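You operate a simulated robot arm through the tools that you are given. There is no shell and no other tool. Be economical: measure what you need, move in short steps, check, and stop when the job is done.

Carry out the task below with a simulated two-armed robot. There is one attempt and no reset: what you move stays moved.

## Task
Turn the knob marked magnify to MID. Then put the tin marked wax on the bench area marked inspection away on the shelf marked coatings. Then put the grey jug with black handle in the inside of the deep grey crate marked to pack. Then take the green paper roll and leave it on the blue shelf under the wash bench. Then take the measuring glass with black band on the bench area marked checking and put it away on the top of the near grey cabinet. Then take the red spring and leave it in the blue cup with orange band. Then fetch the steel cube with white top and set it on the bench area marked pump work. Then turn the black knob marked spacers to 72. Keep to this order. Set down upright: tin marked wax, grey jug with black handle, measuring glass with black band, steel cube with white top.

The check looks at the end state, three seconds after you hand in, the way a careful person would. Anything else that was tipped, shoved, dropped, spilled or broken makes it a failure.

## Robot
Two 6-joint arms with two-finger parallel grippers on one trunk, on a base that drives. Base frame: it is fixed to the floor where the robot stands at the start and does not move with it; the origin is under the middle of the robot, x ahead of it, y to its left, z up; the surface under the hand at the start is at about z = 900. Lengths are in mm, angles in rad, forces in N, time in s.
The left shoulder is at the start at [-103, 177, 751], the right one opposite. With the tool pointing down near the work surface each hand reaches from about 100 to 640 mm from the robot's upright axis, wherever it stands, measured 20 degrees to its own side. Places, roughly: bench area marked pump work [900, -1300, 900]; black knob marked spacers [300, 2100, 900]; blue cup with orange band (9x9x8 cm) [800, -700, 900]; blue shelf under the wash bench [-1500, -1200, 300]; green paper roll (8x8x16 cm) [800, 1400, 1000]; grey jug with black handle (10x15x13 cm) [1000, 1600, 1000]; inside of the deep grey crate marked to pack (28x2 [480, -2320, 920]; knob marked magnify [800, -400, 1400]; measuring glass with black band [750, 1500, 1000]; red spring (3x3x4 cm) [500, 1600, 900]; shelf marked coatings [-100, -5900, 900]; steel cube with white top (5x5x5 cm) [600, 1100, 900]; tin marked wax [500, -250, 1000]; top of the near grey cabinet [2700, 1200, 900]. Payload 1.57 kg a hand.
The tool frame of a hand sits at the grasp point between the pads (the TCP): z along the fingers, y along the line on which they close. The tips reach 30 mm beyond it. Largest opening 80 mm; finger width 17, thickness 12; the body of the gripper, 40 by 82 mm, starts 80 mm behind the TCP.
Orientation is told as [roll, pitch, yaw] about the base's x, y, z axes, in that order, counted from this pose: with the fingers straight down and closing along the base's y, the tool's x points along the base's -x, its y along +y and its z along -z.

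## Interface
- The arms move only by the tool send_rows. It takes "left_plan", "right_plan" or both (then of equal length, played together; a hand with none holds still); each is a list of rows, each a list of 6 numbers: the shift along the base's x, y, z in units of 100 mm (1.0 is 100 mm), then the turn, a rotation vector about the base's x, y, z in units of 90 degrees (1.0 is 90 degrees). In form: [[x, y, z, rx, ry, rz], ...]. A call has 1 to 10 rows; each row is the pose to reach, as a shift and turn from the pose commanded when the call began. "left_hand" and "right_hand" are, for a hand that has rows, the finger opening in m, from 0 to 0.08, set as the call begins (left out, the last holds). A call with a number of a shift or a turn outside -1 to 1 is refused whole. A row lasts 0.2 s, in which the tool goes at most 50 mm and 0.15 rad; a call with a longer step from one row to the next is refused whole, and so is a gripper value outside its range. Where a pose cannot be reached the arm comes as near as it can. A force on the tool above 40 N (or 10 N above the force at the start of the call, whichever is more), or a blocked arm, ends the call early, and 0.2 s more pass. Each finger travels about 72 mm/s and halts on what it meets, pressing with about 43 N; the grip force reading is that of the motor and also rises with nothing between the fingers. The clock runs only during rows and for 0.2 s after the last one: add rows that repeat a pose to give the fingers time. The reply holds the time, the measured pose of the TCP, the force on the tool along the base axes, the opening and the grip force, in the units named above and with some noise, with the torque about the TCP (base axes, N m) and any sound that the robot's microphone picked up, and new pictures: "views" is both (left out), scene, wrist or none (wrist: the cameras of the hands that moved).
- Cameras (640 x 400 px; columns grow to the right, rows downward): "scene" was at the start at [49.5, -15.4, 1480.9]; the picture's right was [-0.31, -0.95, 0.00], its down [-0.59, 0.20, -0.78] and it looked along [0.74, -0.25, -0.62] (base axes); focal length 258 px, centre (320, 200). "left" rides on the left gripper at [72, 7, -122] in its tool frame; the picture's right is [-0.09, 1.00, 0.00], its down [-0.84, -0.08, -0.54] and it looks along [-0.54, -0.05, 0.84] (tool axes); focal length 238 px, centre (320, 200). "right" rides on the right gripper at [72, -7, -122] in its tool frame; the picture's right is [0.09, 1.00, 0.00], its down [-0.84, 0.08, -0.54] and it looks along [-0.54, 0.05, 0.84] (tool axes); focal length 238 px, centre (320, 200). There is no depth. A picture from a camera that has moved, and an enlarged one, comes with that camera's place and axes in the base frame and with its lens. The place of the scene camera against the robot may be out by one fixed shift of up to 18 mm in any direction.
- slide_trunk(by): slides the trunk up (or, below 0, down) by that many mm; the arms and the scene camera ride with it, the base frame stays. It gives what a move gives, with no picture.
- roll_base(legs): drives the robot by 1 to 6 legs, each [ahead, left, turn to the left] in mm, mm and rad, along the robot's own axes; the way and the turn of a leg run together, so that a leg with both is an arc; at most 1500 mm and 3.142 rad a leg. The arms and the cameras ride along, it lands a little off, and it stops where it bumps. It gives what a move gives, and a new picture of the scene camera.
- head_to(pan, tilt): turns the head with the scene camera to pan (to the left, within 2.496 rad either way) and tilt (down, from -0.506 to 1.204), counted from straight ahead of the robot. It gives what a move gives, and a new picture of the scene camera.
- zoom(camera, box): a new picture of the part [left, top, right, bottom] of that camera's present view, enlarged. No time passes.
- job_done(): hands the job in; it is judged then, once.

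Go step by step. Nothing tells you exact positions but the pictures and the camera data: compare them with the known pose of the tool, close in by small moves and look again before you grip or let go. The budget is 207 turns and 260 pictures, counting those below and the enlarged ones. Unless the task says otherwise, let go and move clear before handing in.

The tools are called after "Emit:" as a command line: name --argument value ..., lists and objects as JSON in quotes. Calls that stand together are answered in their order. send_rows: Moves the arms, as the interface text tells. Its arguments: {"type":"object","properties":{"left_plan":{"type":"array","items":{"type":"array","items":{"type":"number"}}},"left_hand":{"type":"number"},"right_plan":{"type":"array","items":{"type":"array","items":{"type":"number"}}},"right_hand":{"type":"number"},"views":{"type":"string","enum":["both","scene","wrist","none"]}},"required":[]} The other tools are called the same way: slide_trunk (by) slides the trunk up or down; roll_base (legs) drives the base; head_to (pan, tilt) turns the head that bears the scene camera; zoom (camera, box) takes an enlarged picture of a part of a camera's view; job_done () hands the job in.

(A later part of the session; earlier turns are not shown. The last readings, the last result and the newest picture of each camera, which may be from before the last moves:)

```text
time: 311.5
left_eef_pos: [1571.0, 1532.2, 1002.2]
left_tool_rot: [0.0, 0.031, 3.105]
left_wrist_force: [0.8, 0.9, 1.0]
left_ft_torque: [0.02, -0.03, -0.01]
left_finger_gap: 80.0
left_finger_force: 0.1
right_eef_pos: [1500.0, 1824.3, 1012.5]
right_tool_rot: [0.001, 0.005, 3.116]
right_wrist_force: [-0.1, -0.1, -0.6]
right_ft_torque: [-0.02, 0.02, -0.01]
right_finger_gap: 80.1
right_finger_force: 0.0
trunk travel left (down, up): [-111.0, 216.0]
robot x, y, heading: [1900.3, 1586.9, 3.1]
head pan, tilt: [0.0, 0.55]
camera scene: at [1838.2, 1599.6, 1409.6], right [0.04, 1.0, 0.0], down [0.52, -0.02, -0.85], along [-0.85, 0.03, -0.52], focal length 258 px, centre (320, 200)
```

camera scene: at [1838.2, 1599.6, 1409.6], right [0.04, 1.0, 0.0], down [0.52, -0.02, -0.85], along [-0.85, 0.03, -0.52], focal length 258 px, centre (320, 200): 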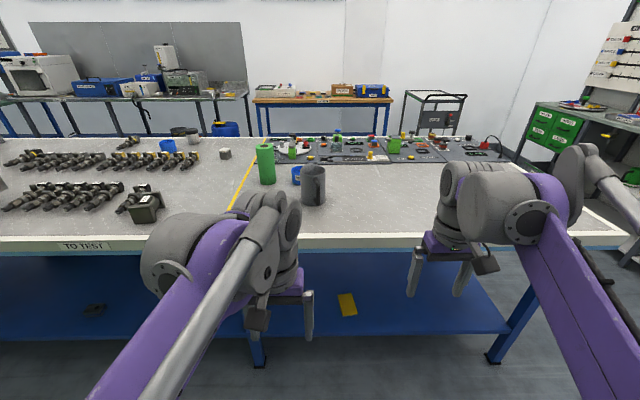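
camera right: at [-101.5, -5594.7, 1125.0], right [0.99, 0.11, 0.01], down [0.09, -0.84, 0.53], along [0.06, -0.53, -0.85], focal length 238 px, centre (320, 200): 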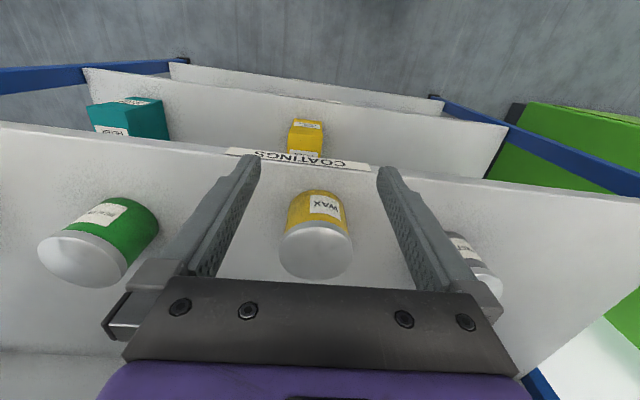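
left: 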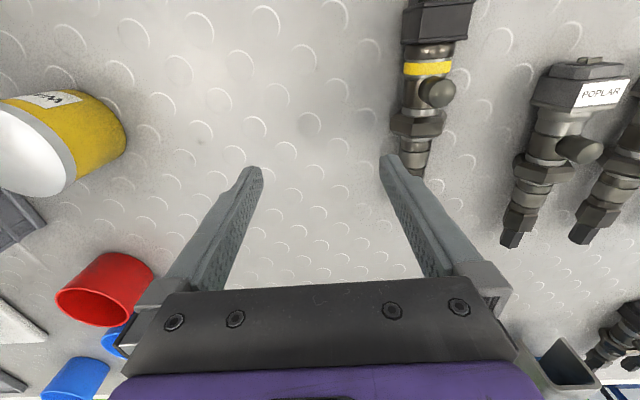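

Emit:
zoom --camera "scene" --box '[232, 120, 392, 220]'

```text
4.00 times, centred on (312, 170) of scene
camera zoom: at [1838.2, 1599.6, 1409.6], right [0.04, 1.0, 0.0], down [0.52, -0.02, -0.85], along [-0.85, 0.03, -0.52], focal length 1030 px, centre (352, 320)
```

zoom: 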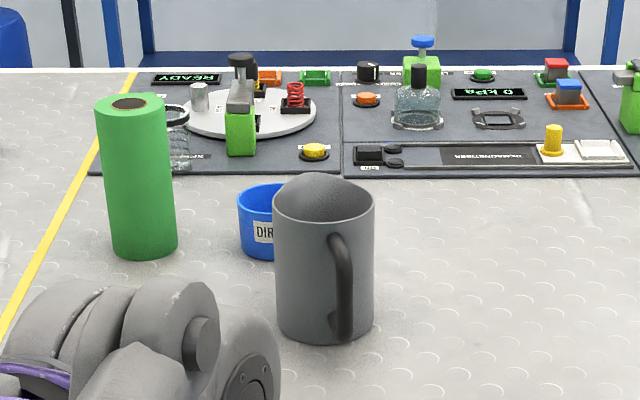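

The jug stands at about (1026,1602) with its handle towards me. Its body is too wide to grip around, so I'll take it by the rim on its +y side with the right hand.

Emit:
slide_trunk --by 100

Emit:
roll_base --legs '[[0, 165, 0.04], [400, 0, 0]]'

Emit:
zoom --camera "right" --box '[0, 0, 640, 400]'

```text
time: 312.9
left_eef_pos: [1571.4, 1532.2, 1102.6]
left_tool_rot: [0.001, 0.029, 3.105]
left_wrist_force: [0.3, -0.4, -0.3]
left_ft_torque: [0.02, 0.0, -0.02]
left_finger_gap: 80.2
left_finger_force: 0.1
right_eef_pos: [1501.4, 1823.5, 1111.9]
right_tool_rot: [0.003, 0.002, 3.115]
right_wrist_force: [-0.3, 0.0, -0.8]
right_ft_torque: [-0.04, -0.02, 0.03]
right_finger_gap: 79.8
right_finger_force: 0.1
trunk travel left (down, up): [-211.0, 116.0]
robot x, y, heading: [1899.9, 1583.7, 3.103]
head pan, tilt: [0.0, 0.55]
```

```text
time: 317.1
left_eef_pos: [1163.6, 1356.4, 1101.6]
left_tool_rot: [0.0, 0.03, 3.141]
left_wrist_force: [-0.2, -0.1, 0.4]
left_ft_torque: [-0.02, -0.04, 0.02]
left_finger_gap: 79.9
left_finger_force: 0.1
right_eef_pos: [1083.1, 1646.9, 1112.7]
right_tool_rot: [0.0, 0.003, -3.134]
right_wrist_force: [0.3, 0.3, 0.5]
right_ft_torque: [0.03, -0.02, -0.02]
right_finger_gap: 79.9
right_finger_force: 0.0
trunk travel left (down, up): [-211.0, 116.0]
robot x, y, heading: [1490.2, 1422.2, 3.135]
head pan, tilt: [0.0, 0.55]
camera scene: at [1444.1, 1432.2, 1509.8], right [0.0, 1.0, 0.0], down [0.52, 0.0, -0.85], along [-0.85, 0.0, -0.52], focal length 258 px, centre (320, 200)
```

scene: 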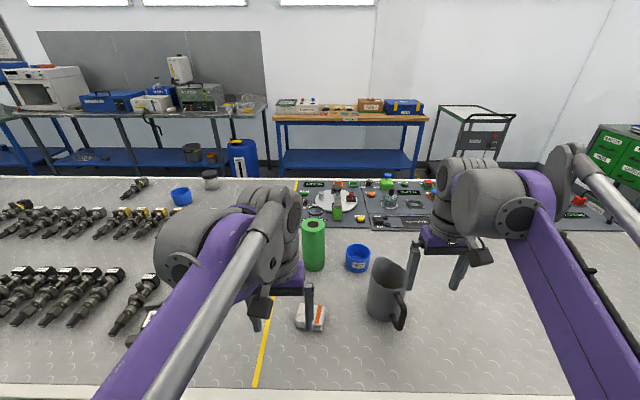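

```text
1.00 times, centred on (320, 200) of right (not enlarged: the box is as wide or as high as the picture)
camera zoom: at [1153.7, 1653.9, 1234.9], right [0.1, -1.0, 0.0], down [-0.84, -0.08, 0.54], along [-0.54, -0.05, -0.84], focal length 238 px, centre (320, 200)
```

zoom: 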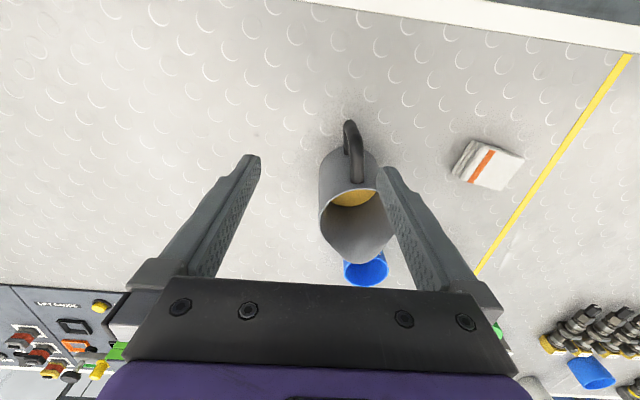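

Emit:
send_rows --right_plan '[[-0.4, -0.05, 0, 0, 0, 0], [-0.78, -0.1, 0, 0, 0, 0], [-0.78, -0.1, -0.1, 0, 0, 0], [-0.78, -0.1, -0.3, 0, 0, 0]]' --views "wrist"

```text
time: 318.1
left_eef_pos: [1163.2, 1355.5, 1102.9]
left_tool_rot: [0.002, 0.03, 3.14]
left_wrist_force: [0.8, -0.3, 0.4]
left_ft_torque: [0.01, 0.02, 0.01]
left_finger_gap: 79.9
left_finger_force: 0.1
right_eef_pos: [1004.9, 1637.5, 1081.9]
right_tool_rot: [0.003, 0.003, -3.135]
right_wrist_force: [0.3, -0.8, 0.0]
right_ft_torque: [-0.06, 0.03, 0.02]
right_finger_gap: 80.0
right_finger_force: 0.1
trunk travel left (down, up): [-211.0, 116.0]
robot x, y, heading: [1493.4, 1423.0, 3.138]
head pan, tilt: [0.0, 0.55]
camera right: at [1075.7, 1644.7, 1204.5], right [0.1, -1.0, 0.0], down [-0.84, -0.08, 0.54], along [-0.54, -0.05, -0.84], focal length 238 px, centre (320, 200)
```

right: 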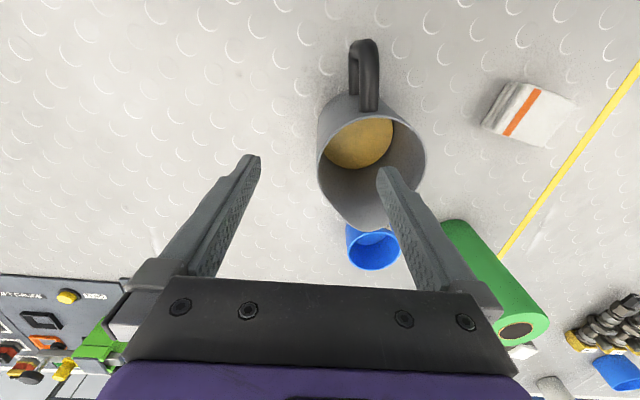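

Emit:
send_rows --right_plan '[[-0.05, 0, 0, 0, 0, 0], [-0.08, 0.01, -0.2, 0, 0, 0], [-0.08, 0.01, -0.4, 0, 0, 0], [-0.08, 0.01, -0.55, 0, 0, 0], [-0.08, 0.01, -0.66, 0, 0, 0]]' --views "wrist"

```text
time: 319.3
left_eef_pos: [1163.1, 1354.7, 1103.3]
left_tool_rot: [0.0, 0.03, 3.14]
left_wrist_force: [0.8, 0.2, -0.4]
left_ft_torque: [0.01, 0.02, -0.01]
left_finger_gap: 80.0
left_finger_force: 0.0
right_eef_pos: [997.6, 1636.8, 1016.7]
right_tool_rot: [0.001, 0.004, -3.134]
right_wrist_force: [0.8, 0.3, -0.4]
right_ft_torque: [0.0, -0.03, 0.03]
right_finger_gap: 80.2
right_finger_force: 0.0
trunk travel left (down, up): [-211.0, 116.0]
robot x, y, heading: [1488.1, 1419.5, 3.137]
head pan, tilt: [0.0, 0.55]
camera right: at [1067.5, 1645.0, 1138.7], right [0.1, -1.0, 0.0], down [-0.84, -0.08, 0.54], along [-0.54, -0.05, -0.84], focal length 238 px, centre (320, 200)
```

right: 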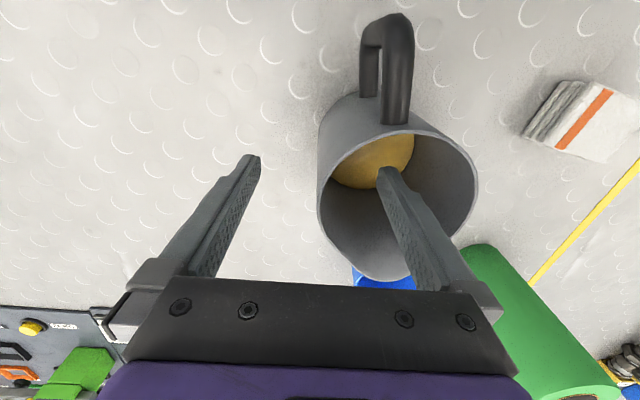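

Emit:
send_rows --right_plan '[[0, 0, 0, 0, 0, 0], [0, 0, 0, 0, 0, 0], [0, 0, 0, 0, 0, 0], [0, 0, 0, 0, 0, 0], [0, 0, 0, 0, 0, 0], [0, 0, 0.1, 0, 0, 0], [0, 0, 0.25, 0, 0, 0], [0, 0, 0.4, 0, 0, 0]]' --right_hand 0.0 --views "wrist"

```text
time: 321.1
left_eef_pos: [1162.9, 1356.4, 1102.7]
left_tool_rot: [-0.001, 0.028, 3.141]
left_wrist_force: [0.1, -0.1, 0.0]
left_ft_torque: [0.0, 0.01, -0.01]
left_finger_gap: 80.3
left_finger_force: 0.0
right_eef_pos: [997.6, 1639.1, 1056.8]
right_tool_rot: [0.0, 0.003, -3.136]
right_wrist_force: [-0.6, 0.1, -2.8]
right_ft_torque: [0.11, 0.03, -0.01]
right_finger_gap: 2.4
right_finger_force: 24.2
trunk travel left (down, up): [-211.0, 116.0]
robot x, y, heading: [1489.9, 1421.5, 3.139]
head pan, tilt: [0.0, 0.55]
camera right: at [1068.1, 1645.2, 1179.0], right [0.1, -1.0, 0.0], down [-0.84, -0.08, 0.54], along [-0.54, -0.05, -0.84], focal length 238 px, centre (320, 200)
```

right: 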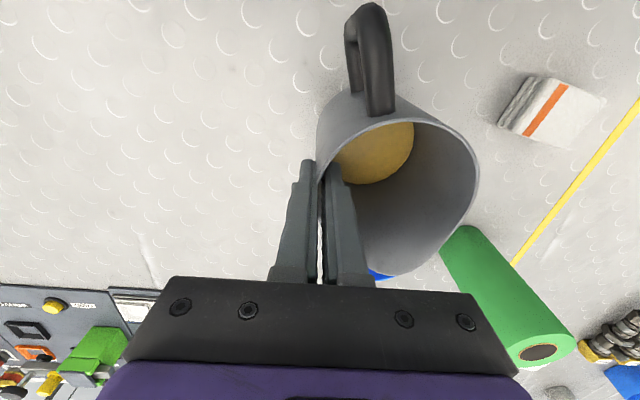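

The jug is held by the rim and upright. I lift it, back off and drive round to the front side of the crate.

Emit:
slide_trunk --by 80

Emit:
roll_base --legs '[[-380, 0, 0], [0, -1480, 0], [1150, 0, 0], [1150, 0, 0], [0, 0, 1.571], [1300, 0, 0]]'

Emit:
zoom --camera "right" --box '[0, 0, 640, 400]'

```text
time: 322.2
left_eef_pos: [1163.6, 1355.8, 1182.8]
left_tool_rot: [-0.001, 0.03, 3.14]
left_wrist_force: [-0.4, -0.8, 0.4]
left_ft_torque: [-0.02, 0.01, 0.03]
left_finger_gap: 80.1
left_finger_force: 0.1
right_eef_pos: [998.1, 1638.0, 1136.6]
right_tool_rot: [0.003, 0.002, -3.137]
right_wrist_force: [-0.5, 0.7, -2.3]
right_ft_torque: [0.1, 0.08, -0.03]
right_finger_gap: 2.3
right_finger_force: 24.0
trunk travel left (down, up): [-291.0, 36.0]
robot x, y, heading: [1485.8, 1422.4, 3.139]
head pan, tilt: [0.0, 0.55]
```

```text
time: 358.4
left_eef_pos: [-408.6, 1295.2, 1183.1]
left_tool_rot: [0.0, 0.029, -1.573]
left_wrist_force: [0.3, 0.0, 0.5]
left_ft_torque: [-0.01, -0.02, 0.0]
left_finger_gap: 80.0
left_finger_force: 0.1
right_eef_pos: [-691.7, 1129.0, 1136.1]
right_tool_rot: [0.001, 0.004, -1.565]
right_wrist_force: [0.7, 0.6, -2.1]
right_ft_torque: [-0.05, 0.1, -0.01]
right_finger_gap: 2.4
right_finger_force: 23.5
trunk travel left (down, up): [-291.0, 36.0]
robot x, y, heading: [-472.1, 1617.2, -1.571]
head pan, tilt: [0.0, 0.55]
camera scene: at [-467.8, 1584.7, 1593.6], right [-1.0, 0.0, 0.0], down [0.0, 0.52, -0.85], along [0.0, -0.85, -0.52], focal length 258 px, centre (320, 200)
```

scene: 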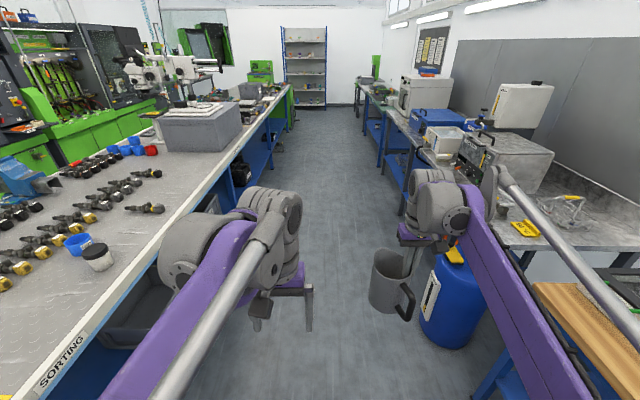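

```text
1.00 times, centred on (320, 200) of right (not enlarged: the box is as wide or as high as the picture)
camera zoom: at [-698.5, 1201.1, 1258.9], right [1.0, 0.1, 0.0], down [0.08, -0.84, 0.54], along [0.05, -0.54, -0.84], focal length 238 px, centre (320, 200)
```

zoom: 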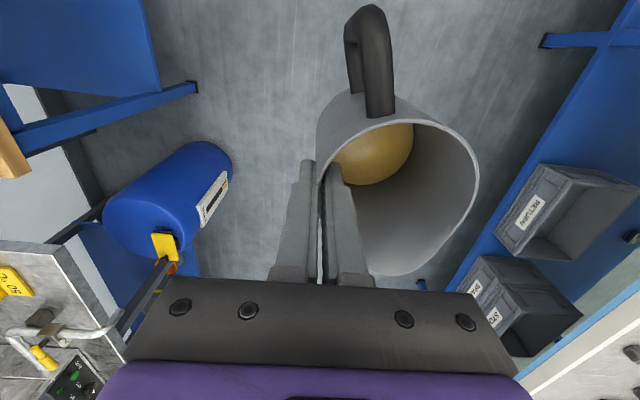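

Emit:
roll_base --legs '[[1300, 0, 0], [1300, 0, 0], [1150, 0, 0], [0, 0, 1.571]]'

Emit:
head_to --pan -0.15 --tilt 0.65

```text
time: 380.2
left_eef_pos: [-170.9, -2046.4, 1182.6]
left_tool_rot: [0.0, 0.029, -0.022]
left_wrist_force: [0.2, 0.8, 1.2]
left_ft_torque: [-0.01, -0.03, 0.02]
left_finger_gap: 80.1
left_finger_force: 0.0
right_eef_pos: [-11.9, -2332.2, 1137.1]
right_tool_rot: [0.001, 0.003, -0.014]
right_wrist_force: [0.0, -0.1, -3.1]
right_ft_torque: [-0.13, -0.04, 0.0]
right_finger_gap: 2.6
right_finger_force: 24.0
trunk travel left (down, up): [-291.0, 36.0]
robot x, y, heading: [-494.1, -2109.2, -0.023]
head pan, tilt: [0.0, 0.55]
camera scene: at [-444.9, -2093.6, 1593.7], right [-0.02, -1.0, 0.0], down [-0.52, 0.01, -0.85], along [0.85, -0.02, -0.52], focal length 258 px, centre (320, 200)
```

scene: 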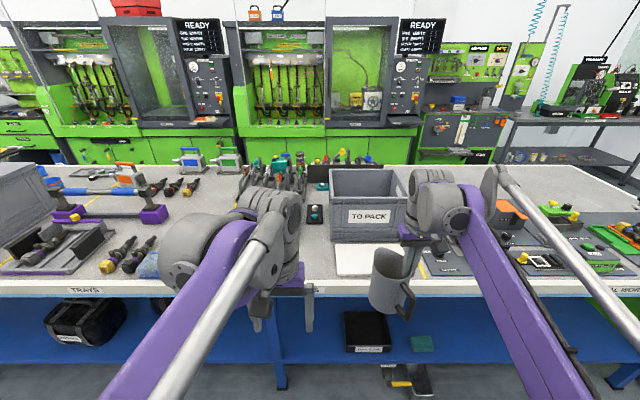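

```text
time: 380.9
left_eef_pos: [-171.5, -2046.7, 1182.2]
left_tool_rot: [-0.001, 0.03, -0.022]
left_wrist_force: [0.4, 0.2, 0.3]
left_ft_torque: [-0.02, 0.01, 0.01]
left_finger_gap: 79.7
left_finger_force: 0.0
right_eef_pos: [-11.3, -2330.3, 1136.9]
right_tool_rot: [0.002, 0.004, -0.014]
right_wrist_force: [0.7, -0.1, -2.8]
right_ft_torque: [-0.08, -0.07, 0.01]
right_finger_gap: 2.5
right_finger_force: 24.1
trunk travel left (down, up): [-291.0, 36.0]
robot x, y, heading: [-500.2, -2102.9, -0.022]
head pan, tilt: [-0.15, 0.649]
camera scene: at [-449.2, -2106.4, 1584.9], right [-0.17, -0.99, 0.0], down [-0.6, 0.1, -0.8], along [0.78, -0.14, -0.6], focal length 258 px, centre (320, 200)
```

scene: 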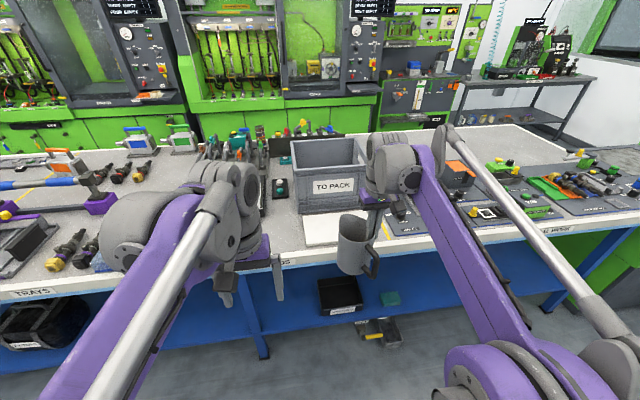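

Emit:
slide_trunk --by 35

Emit:
send_rows --right_plan '[[0, 0, 0.15, 0, 0, 0], [0, 0, 0.3, 0, 0, 0], [0, 0, 0.45, 0, 0, 0], [0, 0, 0.6, 0, 0, 0], [0, 0, 0.75, 0, 0, 0], [0, 0, 0.85, 0, 0, 0]]' --views "none"

Emit:
roll_base --legs '[[250, -28, 0.022]]'

```text
time: 381.7
left_eef_pos: [-171.7, -2045.5, 1216.5]
left_tool_rot: [-0.002, 0.03, -0.024]
left_wrist_force: [0.0, 0.2, 0.5]
left_ft_torque: [-0.02, 0.0, -0.04]
left_finger_gap: 79.9
left_finger_force: 0.0
right_eef_pos: [-10.8, -2331.8, 1171.5]
right_tool_rot: [0.002, 0.004, -0.014]
right_wrist_force: [-0.3, 0.3, -3.0]
right_ft_torque: [-0.11, -0.03, 0.01]
right_finger_gap: 2.4
right_finger_force: 24.1
trunk travel left (down, up): [-326.0, 1.0]
robot x, y, heading: [-495.7, -2105.6, -0.022]
head pan, tilt: [-0.15, 0.649]
```

```text
time: 383.1
left_eef_pos: [-172.7, -2046.4, 1216.8]
left_tool_rot: [-0.001, 0.029, -0.023]
left_wrist_force: [0.3, 0.7, -0.3]
left_ft_torque: [-0.03, 0.02, 0.01]
left_finger_gap: 79.9
left_finger_force: 0.1
right_eef_pos: [-11.8, -2331.6, 1258.4]
right_tool_rot: [0.001, 0.005, -0.016]
right_wrist_force: [0.1, -0.3, -3.0]
right_ft_torque: [-0.11, -0.02, 0.03]
right_finger_gap: 2.6
right_finger_force: 24.2
trunk travel left (down, up): [-326.0, 1.0]
robot x, y, heading: [-500.7, -2111.3, -0.02]
head pan, tilt: [-0.15, 0.649]
```

```text
time: 385.0
left_eef_pos: [73.1, -2068.9, 1217.0]
left_tool_rot: [0.001, 0.031, 0.001]
left_wrist_force: [-0.2, 0.7, 0.4]
left_ft_torque: [0.0, 0.0, 0.0]
left_finger_gap: 80.2
left_finger_force: 0.0
right_eef_pos: [240.4, -2350.3, 1257.7]
right_tool_rot: [0.002, 0.004, 0.011]
right_wrist_force: [-0.5, 0.9, -3.0]
right_ft_torque: [-0.1, -0.07, -0.02]
right_finger_gap: 2.8
right_finger_force: 24.5
trunk travel left (down, up): [-326.0, 1.0]
robot x, y, heading: [-255.3, -2136.4, 0.002]
head pan, tilt: [-0.15, 0.649]
camera scene: at [-204.1, -2136.2, 1620.5], right [-0.15, -0.99, 0.0], down [-0.6, 0.09, -0.8], along [0.79, -0.12, -0.6], focal length 258 px, centre (320, 200)
```

scene: 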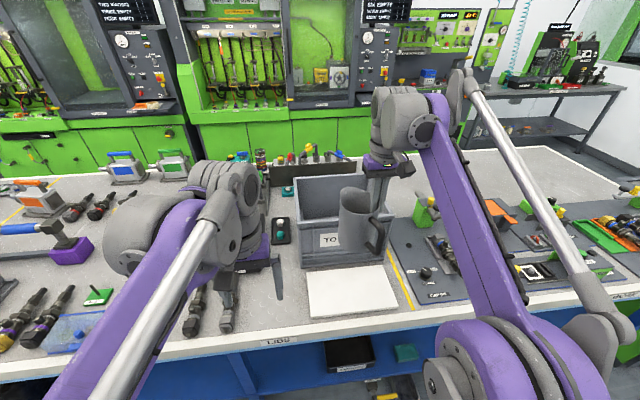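

Emit:
roll_base --legs '[[140, 0, 0]]'

Emit:
zoom --camera "right" --box '[0, 0, 640, 400]'

```text
time: 386.3
left_eef_pos: [209.8, -2069.0, 1217.3]
left_tool_rot: [0.0, 0.03, 0.001]
left_wrist_force: [-0.7, -0.4, -0.5]
left_ft_torque: [0.01, 0.0, -0.01]
left_finger_gap: 79.9
left_finger_force: 0.1
right_eef_pos: [377.3, -2352.0, 1256.4]
right_tool_rot: [0.001, 0.004, 0.008]
right_wrist_force: [-0.2, -0.2, -2.5]
right_ft_torque: [-0.1, -0.03, 0.01]
right_finger_gap: 2.6
right_finger_force: 24.0
trunk travel left (down, up): [-326.0, 1.0]
robot x, y, heading: [-114.4, -2138.0, 0.004]
head pan, tilt: [-0.15, 0.649]
camera scene: at [-67.2, -2136.3, 1620.4], right [-0.15, -0.99, 0.0], down [-0.6, 0.09, -0.8], along [0.79, -0.12, -0.6], focal length 258 px, centre (320, 200)
```

scene: 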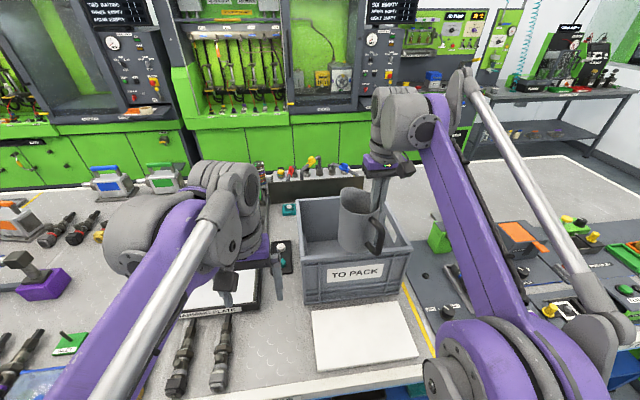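

```text
1.00 times, centred on (320, 200) of right (not enlarged: the box is as wide or as high as the picture)
camera zoom: at [305.1, -2358.6, 1379.6], right [-0.1, 0.99, 0.0], down [0.84, 0.08, 0.54], along [0.54, 0.06, -0.84], focal length 238 px, centre (320, 200)
```

zoom: 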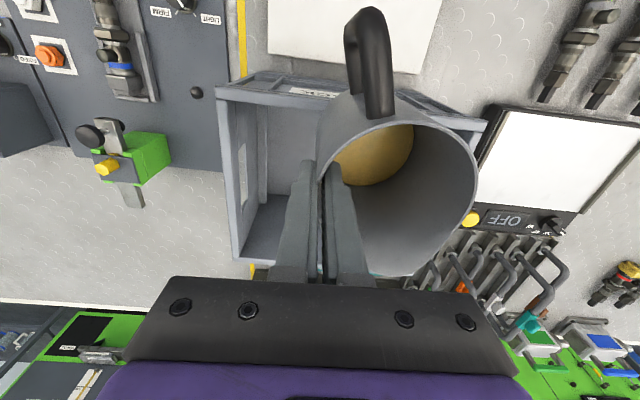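

Emit:
roll_base --legs '[[120, -3, -0.004]]'

Emit:
slide_trunk --by -150

Emit:
zoom --camera "right" --box '[0, 0, 640, 400]'

```text
time: 387.5
left_eef_pos: [329.3, -2074.6, 1216.8]
left_tool_rot: [0.001, 0.03, -0.003]
left_wrist_force: [-0.9, -0.2, 0.0]
left_ft_torque: [0.03, -0.02, -0.03]
left_finger_gap: 79.9
left_finger_force: 0.1
right_eef_pos: [495.1, -2357.1, 1256.8]
right_tool_rot: [-0.001, 0.004, 0.003]
right_wrist_force: [-0.3, 0.6, -3.0]
right_ft_torque: [-0.08, -0.08, -0.01]
right_finger_gap: 2.4
right_finger_force: 24.0
trunk travel left (down, up): [-326.0, 1.0]
robot x, y, heading: [6.5, -2140.3, -0.006]
head pan, tilt: [-0.15, 0.649]
camera scene: at [51.8, -2139.8, 1620.4], right [-0.15, -0.99, 0.0], down [-0.6, 0.09, -0.8], along [0.79, -0.12, -0.6], focal length 258 px, centre (320, 200)
```

scene: 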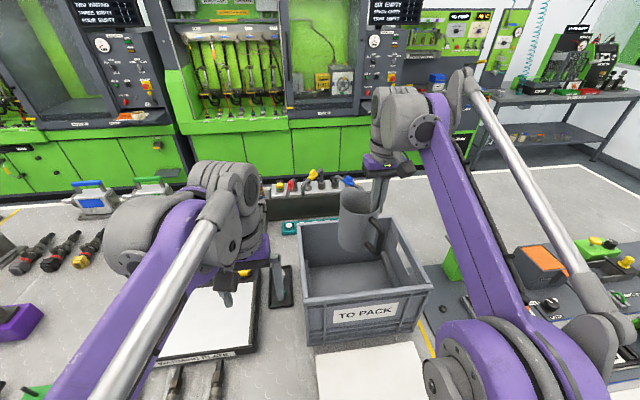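

```text
time: 389.3
left_eef_pos: [330.4, -2074.7, 1067.8]
left_tool_rot: [0.001, 0.03, -0.005]
left_wrist_force: [-0.4, 0.1, 0.4]
left_ft_torque: [0.02, 0.02, -0.01]
left_finger_gap: 79.9
left_finger_force: 0.0
right_eef_pos: [496.7, -2357.6, 1107.9]
right_tool_rot: [0.001, 0.002, 0.004]
right_wrist_force: [0.3, 0.0, -2.5]
right_ft_torque: [-0.07, -0.03, 0.02]
right_finger_gap: 2.8
right_finger_force: 24.3
trunk travel left (down, up): [-176.0, 151.0]
robot x, y, heading: [5.3, -2138.8, -0.005]
head pan, tilt: [-0.15, 0.649]
```

```text
1.00 times, centred on (320, 200) of right (not enlarged: the box is as wide or as high as the picture)
camera zoom: at [424.4, -2364.0, 1229.9], right [-0.1, 1.0, 0.0], down [0.84, 0.08, 0.54], along [0.54, 0.05, -0.84], focal length 238 px, centre (320, 200)
```

zoom: 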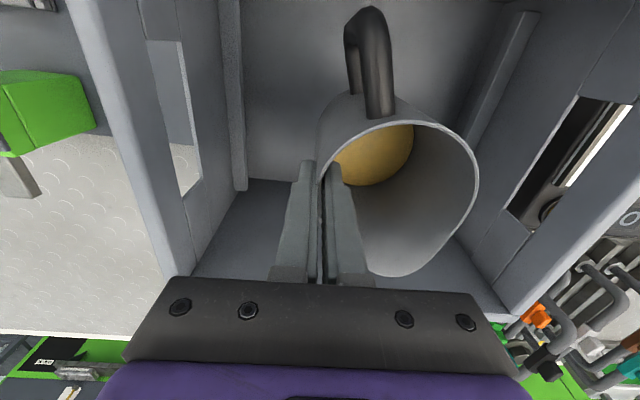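

Emit:
send_rows --right_plan '[[0, 0, -0.1, 0, 0, 0], [0, 0, -0.2, 0, 0, 0], [0, 0, -0.3, 0, 0, 0], [0, 0, -0.4, 0, 0, 0], [0, 0, -0.5, 0, 0, 0], [0, 0, -0.6, 0, 0, 0]]' --views "none"

Emit:
send_rows --right_plan '[[0, 0, -0.03, 0, 0, 0], [0, 0, -0.06, 0, 0, 0], [0, 0, -0.09, 0, 0, 0], [0, 0, -0.12, 0, 0, 0], [0, 0, -0.15, 0, 0, 0]]' --views "none"

```text
time: 390.7
left_eef_pos: [330.8, -2073.1, 1067.7]
left_tool_rot: [0.001, 0.031, -0.004]
left_wrist_force: [0.0, -0.6, 0.1]
left_ft_torque: [0.0, 0.02, 0.0]
left_finger_gap: 80.2
left_finger_force: 0.1
right_eef_pos: [496.6, -2358.7, 1048.7]
right_tool_rot: [0.003, 0.003, 0.004]
right_wrist_force: [0.1, 0.2, -3.8]
right_ft_torque: [-0.12, -0.06, 0.0]
right_finger_gap: 2.7
right_finger_force: 24.0
trunk travel left (down, up): [-176.0, 151.0]
robot x, y, heading: [3.7, -2137.5, -0.006]
head pan, tilt: [-0.15, 0.649]
```

```text
time: 391.9
left_eef_pos: [330.4, -2074.5, 1067.2]
left_tool_rot: [0.0, 0.031, -0.003]
left_wrist_force: [-0.3, 0.2, -0.1]
left_ft_torque: [0.01, 0.03, 0.02]
left_finger_gap: 80.2
left_finger_force: 0.0
right_eef_pos: [496.8, -2357.4, 1031.5]
right_tool_rot: [0.003, 0.002, 0.004]
right_wrist_force: [0.1, 0.4, -2.5]
right_ft_torque: [-0.15, -0.08, -0.01]
right_finger_gap: 2.5
right_finger_force: 23.9
trunk travel left (down, up): [-176.0, 151.0]
robot x, y, heading: [4.3, -2133.9, -0.003]
head pan, tilt: [-0.15, 0.649]
```

Emit:
send_rows --right_plan '[[0, 0, -0.02, 0, 0, 0], [0, 0, -0.04, 0, 0, 0], [0, 0, -0.06, 0, 0, 0], [0, 0, -0.08, 0, 0, 0], [0, 0, -0.1, 0, 0, 0]]' --views "wrist"

```text
time: 393.1
left_eef_pos: [329.8, -2073.7, 1067.0]
left_tool_rot: [-0.002, 0.03, -0.006]
left_wrist_force: [0.3, 0.1, 0.0]
left_ft_torque: [-0.01, 0.0, 0.0]
left_finger_gap: 80.1
left_finger_force: 0.1
right_eef_pos: [494.9, -2356.8, 1024.2]
right_tool_rot: [0.001, 0.003, 0.004]
right_wrist_force: [3.0, -2.6, 22.4]
right_ft_torque: [0.03, -0.01, -0.02]
right_finger_gap: 2.9
right_finger_force: 24.0
trunk travel left (down, up): [-176.0, 151.0]
robot x, y, heading: [2.9, -2134.8, -0.006]
head pan, tilt: [-0.15, 0.649]
camera right: at [422.3, -2363.7, 1146.0], right [-0.1, 1.0, 0.0], down [0.84, 0.08, 0.54], along [0.54, 0.05, -0.84], focal length 238 px, centre (320, 200)
```

right: 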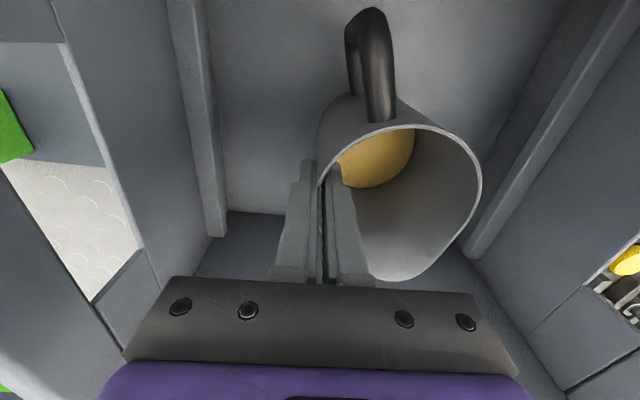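

Emit:
send_rows --right_plan '[[0, 0, 0.01, 0, 0, 0], [0, 0, 0.01, 0, 0, 0], [0, 0, 0.01, 0, 0, 0], [0, 0, 0.3, 0, 0, 0], [0, 0, 0.6, 0, 0, 0], [0, 0, 1, 0, 0, 0]]' --right_hand 0.03 --views "wrist"

```text
time: 394.5
left_eef_pos: [330.4, -2074.6, 1067.6]
left_tool_rot: [0.0, 0.028, -0.005]
left_wrist_force: [-0.1, -0.2, 0.7]
left_ft_torque: [-0.02, -0.02, -0.01]
left_finger_gap: 79.9
left_finger_force: 0.0
right_eef_pos: [490.4, -2358.2, 1119.2]
right_tool_rot: [0.001, 0.003, 0.004]
right_wrist_force: [0.4, -0.1, 0.2]
right_ft_torque: [0.04, -0.02, -0.01]
right_finger_gap: 30.0
right_finger_force: 0.1
right hand out of reach, approached as far as the arm can: row 6
trunk travel left (down, up): [-176.0, 151.0]
robot x, y, heading: [3.3, -2138.8, -0.007]
head pan, tilt: [-0.15, 0.649]
camera right: at [419.0, -2364.8, 1240.9], right [-0.1, 1.0, 0.0], down [0.84, 0.08, 0.54], along [0.54, 0.05, -0.84], focal length 238 px, centre (320, 200)
```

right: 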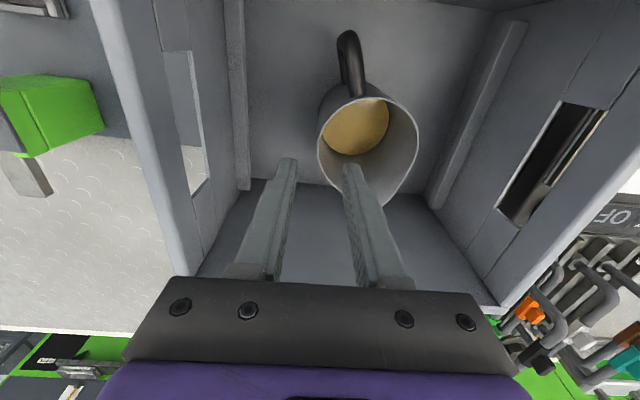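

The jug stands upright in the crate. I raise out and drive back round to the far side for the green roll.

Emit:
slide_trunk --by 145

Emit:
roll_base --legs '[[-450, 0, 0], [0, 0, 1.573], [1270, 0, 0], [1270, 0, 0], [1270, 0, 0], [1270, 0, 0]]'

Emit:
roll_base --legs '[[0, -1150, 0], [0, -1150, 0], [0, 0, 1.571], [0, 1450, 0]]'

```text
time: 396.2
left_eef_pos: [329.9, -2075.1, 1212.6]
left_tool_rot: [0.0, 0.03, -0.006]
left_wrist_force: [-0.6, 0.1, -0.2]
left_ft_torque: [0.0, 0.01, 0.02]
left_finger_gap: 80.0
left_finger_force: 0.0
right_eef_pos: [490.9, -2355.9, 1263.1]
right_tool_rot: [0.002, 0.004, 0.005]
right_wrist_force: [-0.6, -0.1, -0.2]
right_ft_torque: [0.0, -0.03, 0.0]
right_finger_gap: 29.8
right_finger_force: 0.1
trunk travel left (down, up): [-321.0, 6.0]
robot x, y, heading: [2.9, -2140.6, -0.005]
head pan, tilt: [-0.15, 0.649]
```

```text
time: 426.6
left_eef_pos: [-542.4, 3265.6, 1212.2]
left_tool_rot: [0.0, 0.029, 1.56]
left_wrist_force: [1.0, 0.0, -0.4]
left_ft_torque: [-0.01, -0.01, -0.03]
left_finger_gap: 80.1
left_finger_force: 0.1
right_eef_pos: [-258.6, 3427.8, 1264.4]
right_tool_rot: [0.003, 0.003, 1.567]
right_wrist_force: [0.2, 0.0, 0.2]
right_ft_torque: [0.01, 0.02, -0.03]
right_finger_gap: 29.9
right_finger_force: 0.0
trunk travel left (down, up): [-321.0, 6.0]
robot x, y, heading: [-484.6, 2943.1, 1.56]
head pan, tilt: [-0.15, 0.649]
camera scene: at [-462.3, 2994.9, 1616.3], right [0.99, -0.16, 0.0], down [-0.1, -0.6, -0.8], along [0.13, 0.79, -0.6], focal length 258 px, centre (320, 200)
```

scene: 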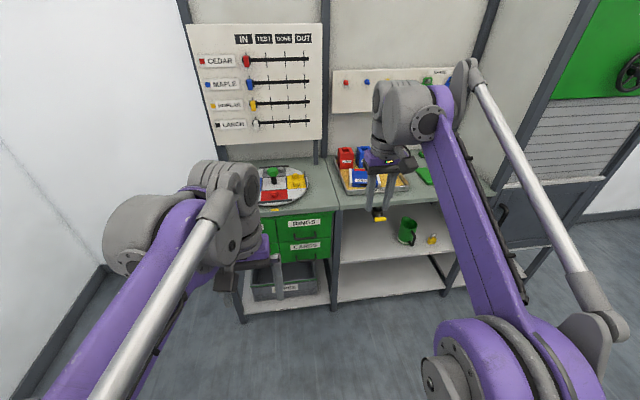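

```text
time: 463.2
left_eef_pos: [1461.0, 1427.6, 1212.7]
left_tool_rot: [0.001, 0.028, 3.113]
left_wrist_force: [0.3, 0.3, -0.3]
left_ft_torque: [-0.01, 0.0, 0.01]
left_finger_gap: 80.3
left_finger_force: 0.0
right_eef_pos: [1305.3, 1713.8, 1264.6]
right_tool_rot: [0.002, 0.002, 3.122]
right_wrist_force: [-0.9, 0.5, 0.1]
right_ft_torque: [0.02, -0.02, 0.02]
right_finger_gap: 30.0
right_finger_force: 0.0
trunk travel left (down, up): [-321.0, 6.0]
robot x, y, heading: [1787.0, 1482.8, 3.11]
head pan, tilt: [-0.15, 0.649]
camera scene: at [1751.2, 1509.5, 1616.3], right [0.18, 0.98, 0.0], down [0.59, -0.11, -0.8], along [-0.78, 0.14, -0.6], focal length 258 px, centre (320, 200)
```

scene: 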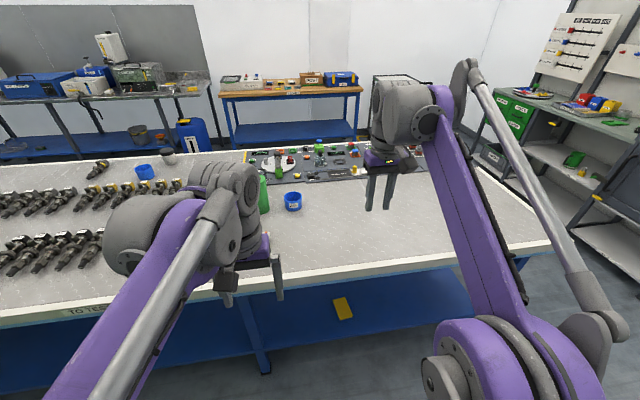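

Emit:
roll_base --legs '[[0, 293, 0.03], [330, 0, 0]]'

Emit:
send_rows --right_plan '[[-0.3, 0, 0, 0, 0, 0], [-0.6, 0, -0.1, 0, 0, 0], [-0.9, 0, -0.2, 0, 0, 0], [-0.9, 0, -0.3, 0, 0, 0]]' --right_hand 0.08 --views "both"

```text
time: 468.1
left_eef_pos: [1130.2, 1121.6, 1211.9]
left_tool_rot: [0.001, 0.03, -3.135]
left_wrist_force: [-0.4, 0.3, 0.0]
left_ft_torque: [0.02, 0.01, -0.02]
left_finger_gap: 80.0
left_finger_force: 0.0
right_eef_pos: [963.6, 1399.7, 1262.7]
right_tool_rot: [0.001, 0.004, -3.127]
right_wrist_force: [0.7, -0.3, -0.4]
right_ft_torque: [-0.02, 0.02, 0.0]
right_finger_gap: 30.0
right_finger_force: 0.0
trunk travel left (down, up): [-321.0, 6.0]
robot x, y, heading: [1456.3, 1186.9, -3.14]
head pan, tilt: [-0.15, 0.649]
camera scene: at [1416.7, 1212.8, 1616.2], right [0.14, 0.99, 0.0], down [0.6, -0.09, -0.8], along [-0.79, 0.11, -0.6], focal length 258 px, centre (320, 200)
```

scene: 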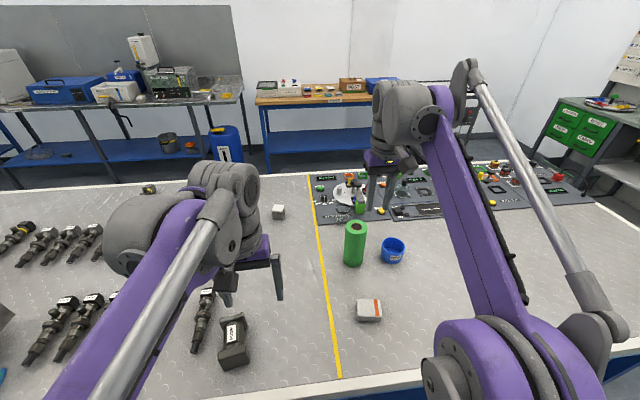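

```text
time: 469.1
left_eef_pos: [1130.4, 1120.8, 1212.9]
left_tool_rot: [-0.001, 0.029, -3.135]
left_wrist_force: [-0.3, -0.4, 0.8]
left_ft_torque: [-0.01, 0.0, -0.01]
left_finger_gap: 80.5
left_finger_force: 0.1
right_eef_pos: [873.7, 1402.0, 1233.0]
right_tool_rot: [0.0, 0.004, -3.125]
right_wrist_force: [0.1, 0.6, -0.1]
right_ft_torque: [0.02, 0.03, -0.01]
right_finger_gap: 79.9
right_finger_force: 0.1
right hand out of reach, approached as far as the arm can: row 3
trunk travel left (down, up): [-321.0, 6.0]
robot x, y, heading: [1453.5, 1189.2, -3.13]
head pan, tilt: [-0.15, 0.649]
camera scene: at [1417.2, 1212.6, 1616.3], right [0.14, 0.99, 0.0], down [0.6, -0.09, -0.8], along [-0.79, 0.11, -0.6], focal length 258 px, centre (320, 200)
camera right: at [943.9, 1410.4, 1356.1], right [0.11, -0.99, 0.0], down [-0.84, -0.09, 0.54], along [-0.54, -0.06, -0.84], focal length 238 px, centre (320, 200)
```

scene: 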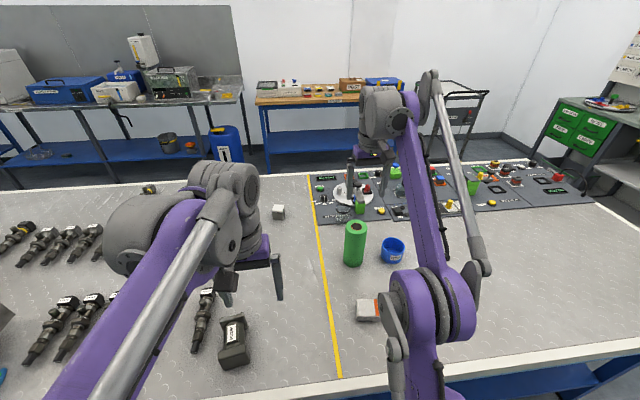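
right: 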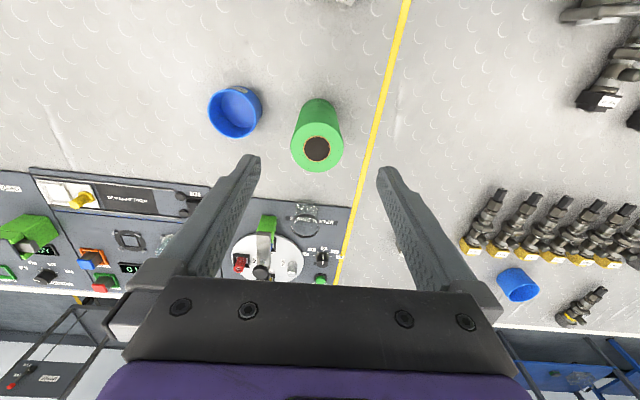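

Emit:
roll_base --legs '[[40, 0, -0.01]]'

Emit:
slide_trunk --by -110

Emit:
zoom --camera "right" --box '[0, 0, 640, 400]'

```text
time: 470.0
left_eef_pos: [1091.3, 1123.5, 1212.3]
left_tool_rot: [-0.002, 0.031, 3.141]
left_wrist_force: [0.1, -0.3, 0.6]
left_ft_torque: [0.0, 0.04, 0.03]
left_finger_gap: 79.8
left_finger_force: 0.1
right_eef_pos: [838.5, 1407.1, 1233.8]
right_tool_rot: [0.0, 0.002, -3.134]
right_wrist_force: [0.2, 0.0, -1.3]
right_ft_torque: [0.01, 0.03, -0.01]
right_finger_gap: 80.2
right_finger_force: 0.0
trunk travel left (down, up): [-321.0, 6.0]
robot x, y, heading: [1413.2, 1189.3, 3.141]
head pan, tilt: [-0.15, 0.649]
camera scene: at [1380.5, 1212.9, 1615.9], right [0.15, 0.99, 0.0], down [0.6, -0.09, -0.8], along [-0.79, 0.12, -0.6], focal length 258 px, centre (320, 200)
```

scene: 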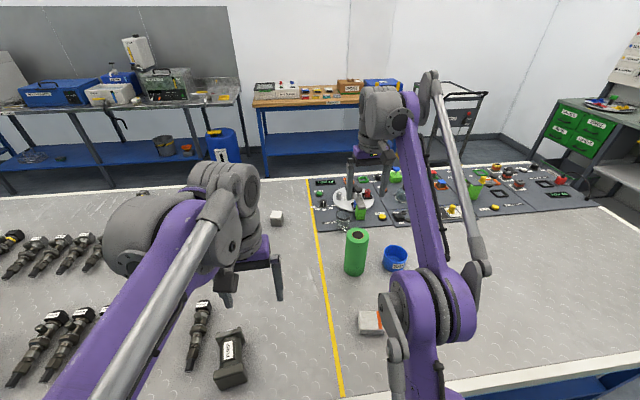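

```text
time: 471.4
left_eef_pos: [1088.2, 1123.5, 1102.3]
left_tool_rot: [0.0, 0.03, 3.14]
left_wrist_force: [0.1, 0.3, 0.3]
left_ft_torque: [0.0, 0.04, -0.02]
left_finger_gap: 80.0
left_finger_force: 0.0
right_eef_pos: [865.2, 1407.1, 1062.0]
right_tool_rot: [0.002, 0.097, -3.135]
right_wrist_force: [0.6, -0.2, -0.5]
right_ft_torque: [-0.01, -0.01, 0.01]
right_finger_gap: 80.1
right_finger_force: 0.0
trunk travel left (down, up): [-211.0, 116.0]
robot x, y, heading: [1413.0, 1186.0, 3.14]
head pan, tilt: [-0.15, 0.649]
```

```text
1.00 times, centred on (320, 200) of right (not enlarged: the box is as wide or as high as the picture)
camera zoom: at [923.0, 1415.0, 1190.1], right [0.1, -1.0, 0.01], down [-0.89, -0.08, 0.46], along [-0.46, -0.05, -0.89], focal length 238 px, centre (320, 200)
```

zoom: 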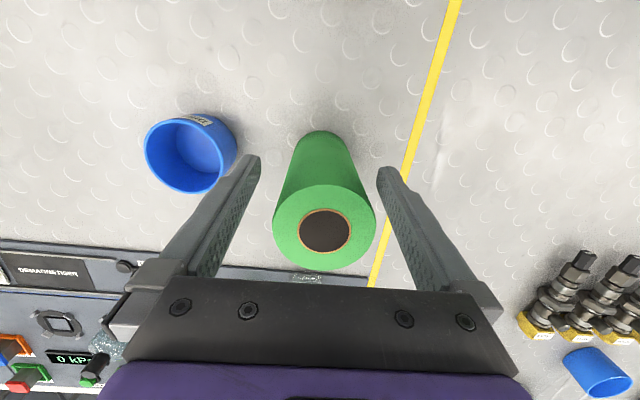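

Emit:
send_rows --right_plan '[[0, 0, 0.2, 0, 0.03, 0], [0, 0, 0.35, 0, 0.062, 0], [-0.16, -0.02, 0.35, 0, 0.062, 0], [-0.32, -0.04, 0.35, 0, 0.062, 0]]' --views "wrist"

```text
time: 472.4
left_eef_pos: [1088.2, 1124.2, 1102.1]
left_tool_rot: [0.0, 0.034, 3.139]
left_wrist_force: [-0.4, -0.3, 0.2]
left_ft_torque: [0.01, -0.02, 0.0]
left_finger_gap: 80.1
left_finger_force: 0.1
right_eef_pos: [852.1, 1402.2, 1075.1]
right_tool_rot: [0.002, 0.001, -3.136]
right_wrist_force: [-0.9, -0.3, 0.2]
right_ft_torque: [0.02, -0.01, -0.02]
right_finger_gap: 80.2
right_finger_force: 0.0
right hand out of reach, approached as far as the arm can: row 1, 2, 3, 4
trunk travel left (down, up): [-211.0, 116.0]
robot x, y, heading: [1415.6, 1190.3, 3.138]
head pan, tilt: [-0.15, 0.649]
camera right: at [924.2, 1409.9, 1196.9], right [0.1, -1.0, 0.0], down [-0.84, -0.08, 0.54], along [-0.54, -0.05, -0.84], focal length 238 px, centre (320, 200)
```

right: 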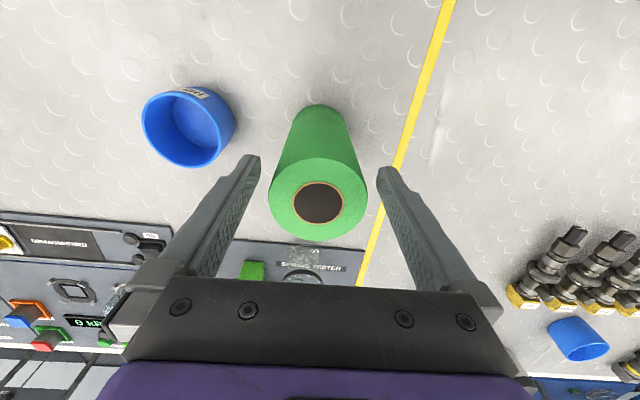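

Emit:
roll_base --legs '[[18, 0, 0]]'

Emit:
send_rows --right_plan '[[0, 0, -0.1, 0, 0, 0], [0, 0, -0.25, 0, 0, 0], [0, 0, -0.4, 0, 0, 0], [0, 0, -0.55, 0, 0, 0]]' --views "wrist"

```text
time: 473.2
left_eef_pos: [1072.7, 1116.8, 1102.0]
left_tool_rot: [-0.001, 0.032, -3.14]
left_wrist_force: [0.0, 0.7, 0.1]
left_ft_torque: [-0.01, -0.02, 0.0]
left_finger_gap: 80.2
left_finger_force: 0.1
right_eef_pos: [837.1, 1394.1, 1074.3]
right_tool_rot: [0.002, 0.002, -3.132]
right_wrist_force: [-0.8, 0.1, 0.5]
right_ft_torque: [-0.05, 0.02, -0.02]
right_finger_gap: 80.1
right_finger_force: 0.1
trunk travel left (down, up): [-211.0, 116.0]
robot x, y, heading: [1397.1, 1183.9, -3.139]
head pan, tilt: [-0.15, 0.649]
camera scene: at [1356.4, 1206.7, 1500.9], right [0.15, 0.99, 0.0], down [0.6, -0.09, -0.8], along [-0.79, 0.12, -0.61], focal length 258 px, centre (320, 200)
```

scene: 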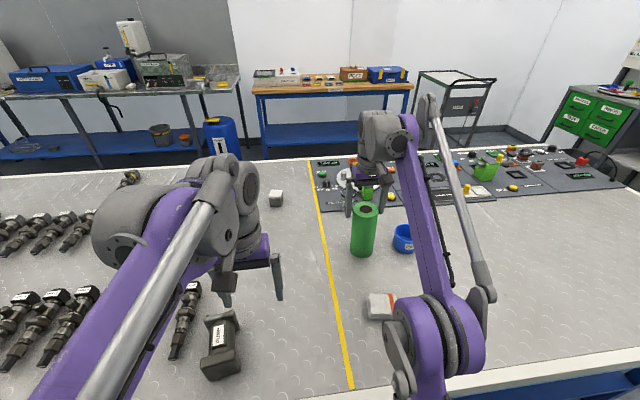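

```text
time: 474.2
left_eef_pos: [1074.5, 1116.8, 1101.9]
left_tool_rot: [-0.002, 0.031, -3.141]
left_wrist_force: [0.5, 0.1, 0.4]
left_ft_torque: [0.0, 0.02, 0.0]
left_finger_gap: 79.9
left_finger_force: 0.1
right_eef_pos: [840.7, 1393.8, 1019.5]
right_tool_rot: [0.002, 0.0, -3.131]
right_wrist_force: [-0.5, 1.1, -0.1]
right_ft_torque: [-0.09, 0.02, -0.01]
right_finger_gap: 79.7
right_finger_force: 0.0
trunk travel left (down, up): [-211.0, 116.0]
robot x, y, heading: [1397.4, 1183.4, -3.143]
head pan, tilt: [-0.15, 0.649]
camera right: at [911.2, 1401.8, 1142.3], right [0.1, -0.99, 0.0], down [-0.84, -0.08, 0.54], along [-0.54, -0.06, -0.84], focal length 238 px, centre (320, 200)
```

right: 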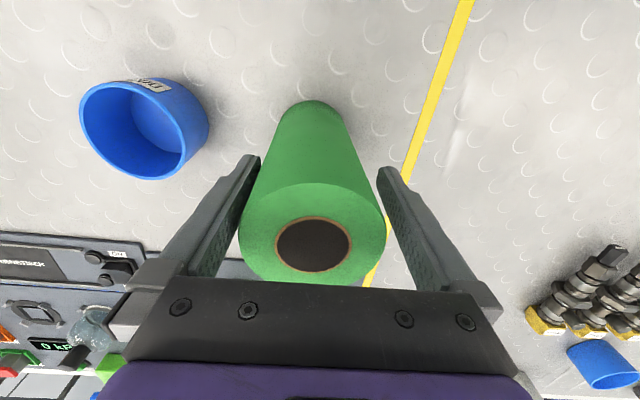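

Emit:
send_rows --right_plan '[[-0.05, 0.05, 0, 0, 0, 0], [-0.07, 0.06, 0, 0, 0, 0], [-0.07, 0.06, 0, 0, 0, 0]]' --views "none"

Emit:
send_rows --right_plan '[[0, 0, 0, 0, 0, 0], [0, 0, 0, 0, 0, 0], [0, 0, 0, 0, 0, 0], [0, 0, 0.2, 0, 0, 0], [0, 0, 0.4, 0, 0, 0]]' --right_hand 0.0 --views "wrist"

```text
time: 475.0
left_eef_pos: [1074.7, 1116.0, 1103.5]
left_tool_rot: [0.0, 0.028, -3.142]
left_wrist_force: [0.2, -0.5, -0.4]
left_ft_torque: [0.01, 0.05, 0.01]
left_finger_gap: 80.1
left_finger_force: 0.2
right_eef_pos: [832.7, 1400.6, 1021.3]
right_tool_rot: [0.003, 0.001, -3.131]
right_wrist_force: [-0.1, -0.1, 0.1]
right_ft_torque: [-0.02, 0.02, -0.02]
right_finger_gap: 80.1
right_finger_force: 0.1
trunk travel left (down, up): [-211.0, 116.0]
robot x, y, heading: [1402.2, 1184.6, -3.139]
head pan, tilt: [-0.15, 0.649]
```

```text
time: 476.2
left_eef_pos: [1074.5, 1115.0, 1102.9]
left_tool_rot: [0.001, 0.031, -3.14]
left_wrist_force: [-0.5, -1.1, 0.4]
left_ft_torque: [0.02, -0.03, 0.04]
left_finger_gap: 80.0
left_finger_force: 0.1
right_eef_pos: [832.3, 1400.2, 1060.5]
right_tool_rot: [0.001, -0.001, -3.131]
right_wrist_force: [-0.6, -0.3, -1.4]
right_ft_torque: [0.02, -0.02, 0.0]
right_finger_gap: 69.1
right_finger_force: 42.9
trunk travel left (down, up): [-211.0, 116.0]
robot x, y, heading: [1399.6, 1179.2, -3.141]
head pan, tilt: [-0.15, 0.649]
camera right: at [903.9, 1407.9, 1183.1], right [0.1, -0.99, 0.0], down [-0.84, -0.09, 0.54], along [-0.54, -0.06, -0.84], focal length 238 px, centre (320, 200)
```

right: 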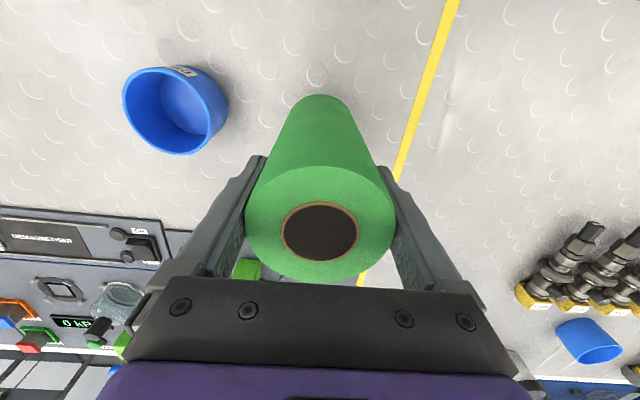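

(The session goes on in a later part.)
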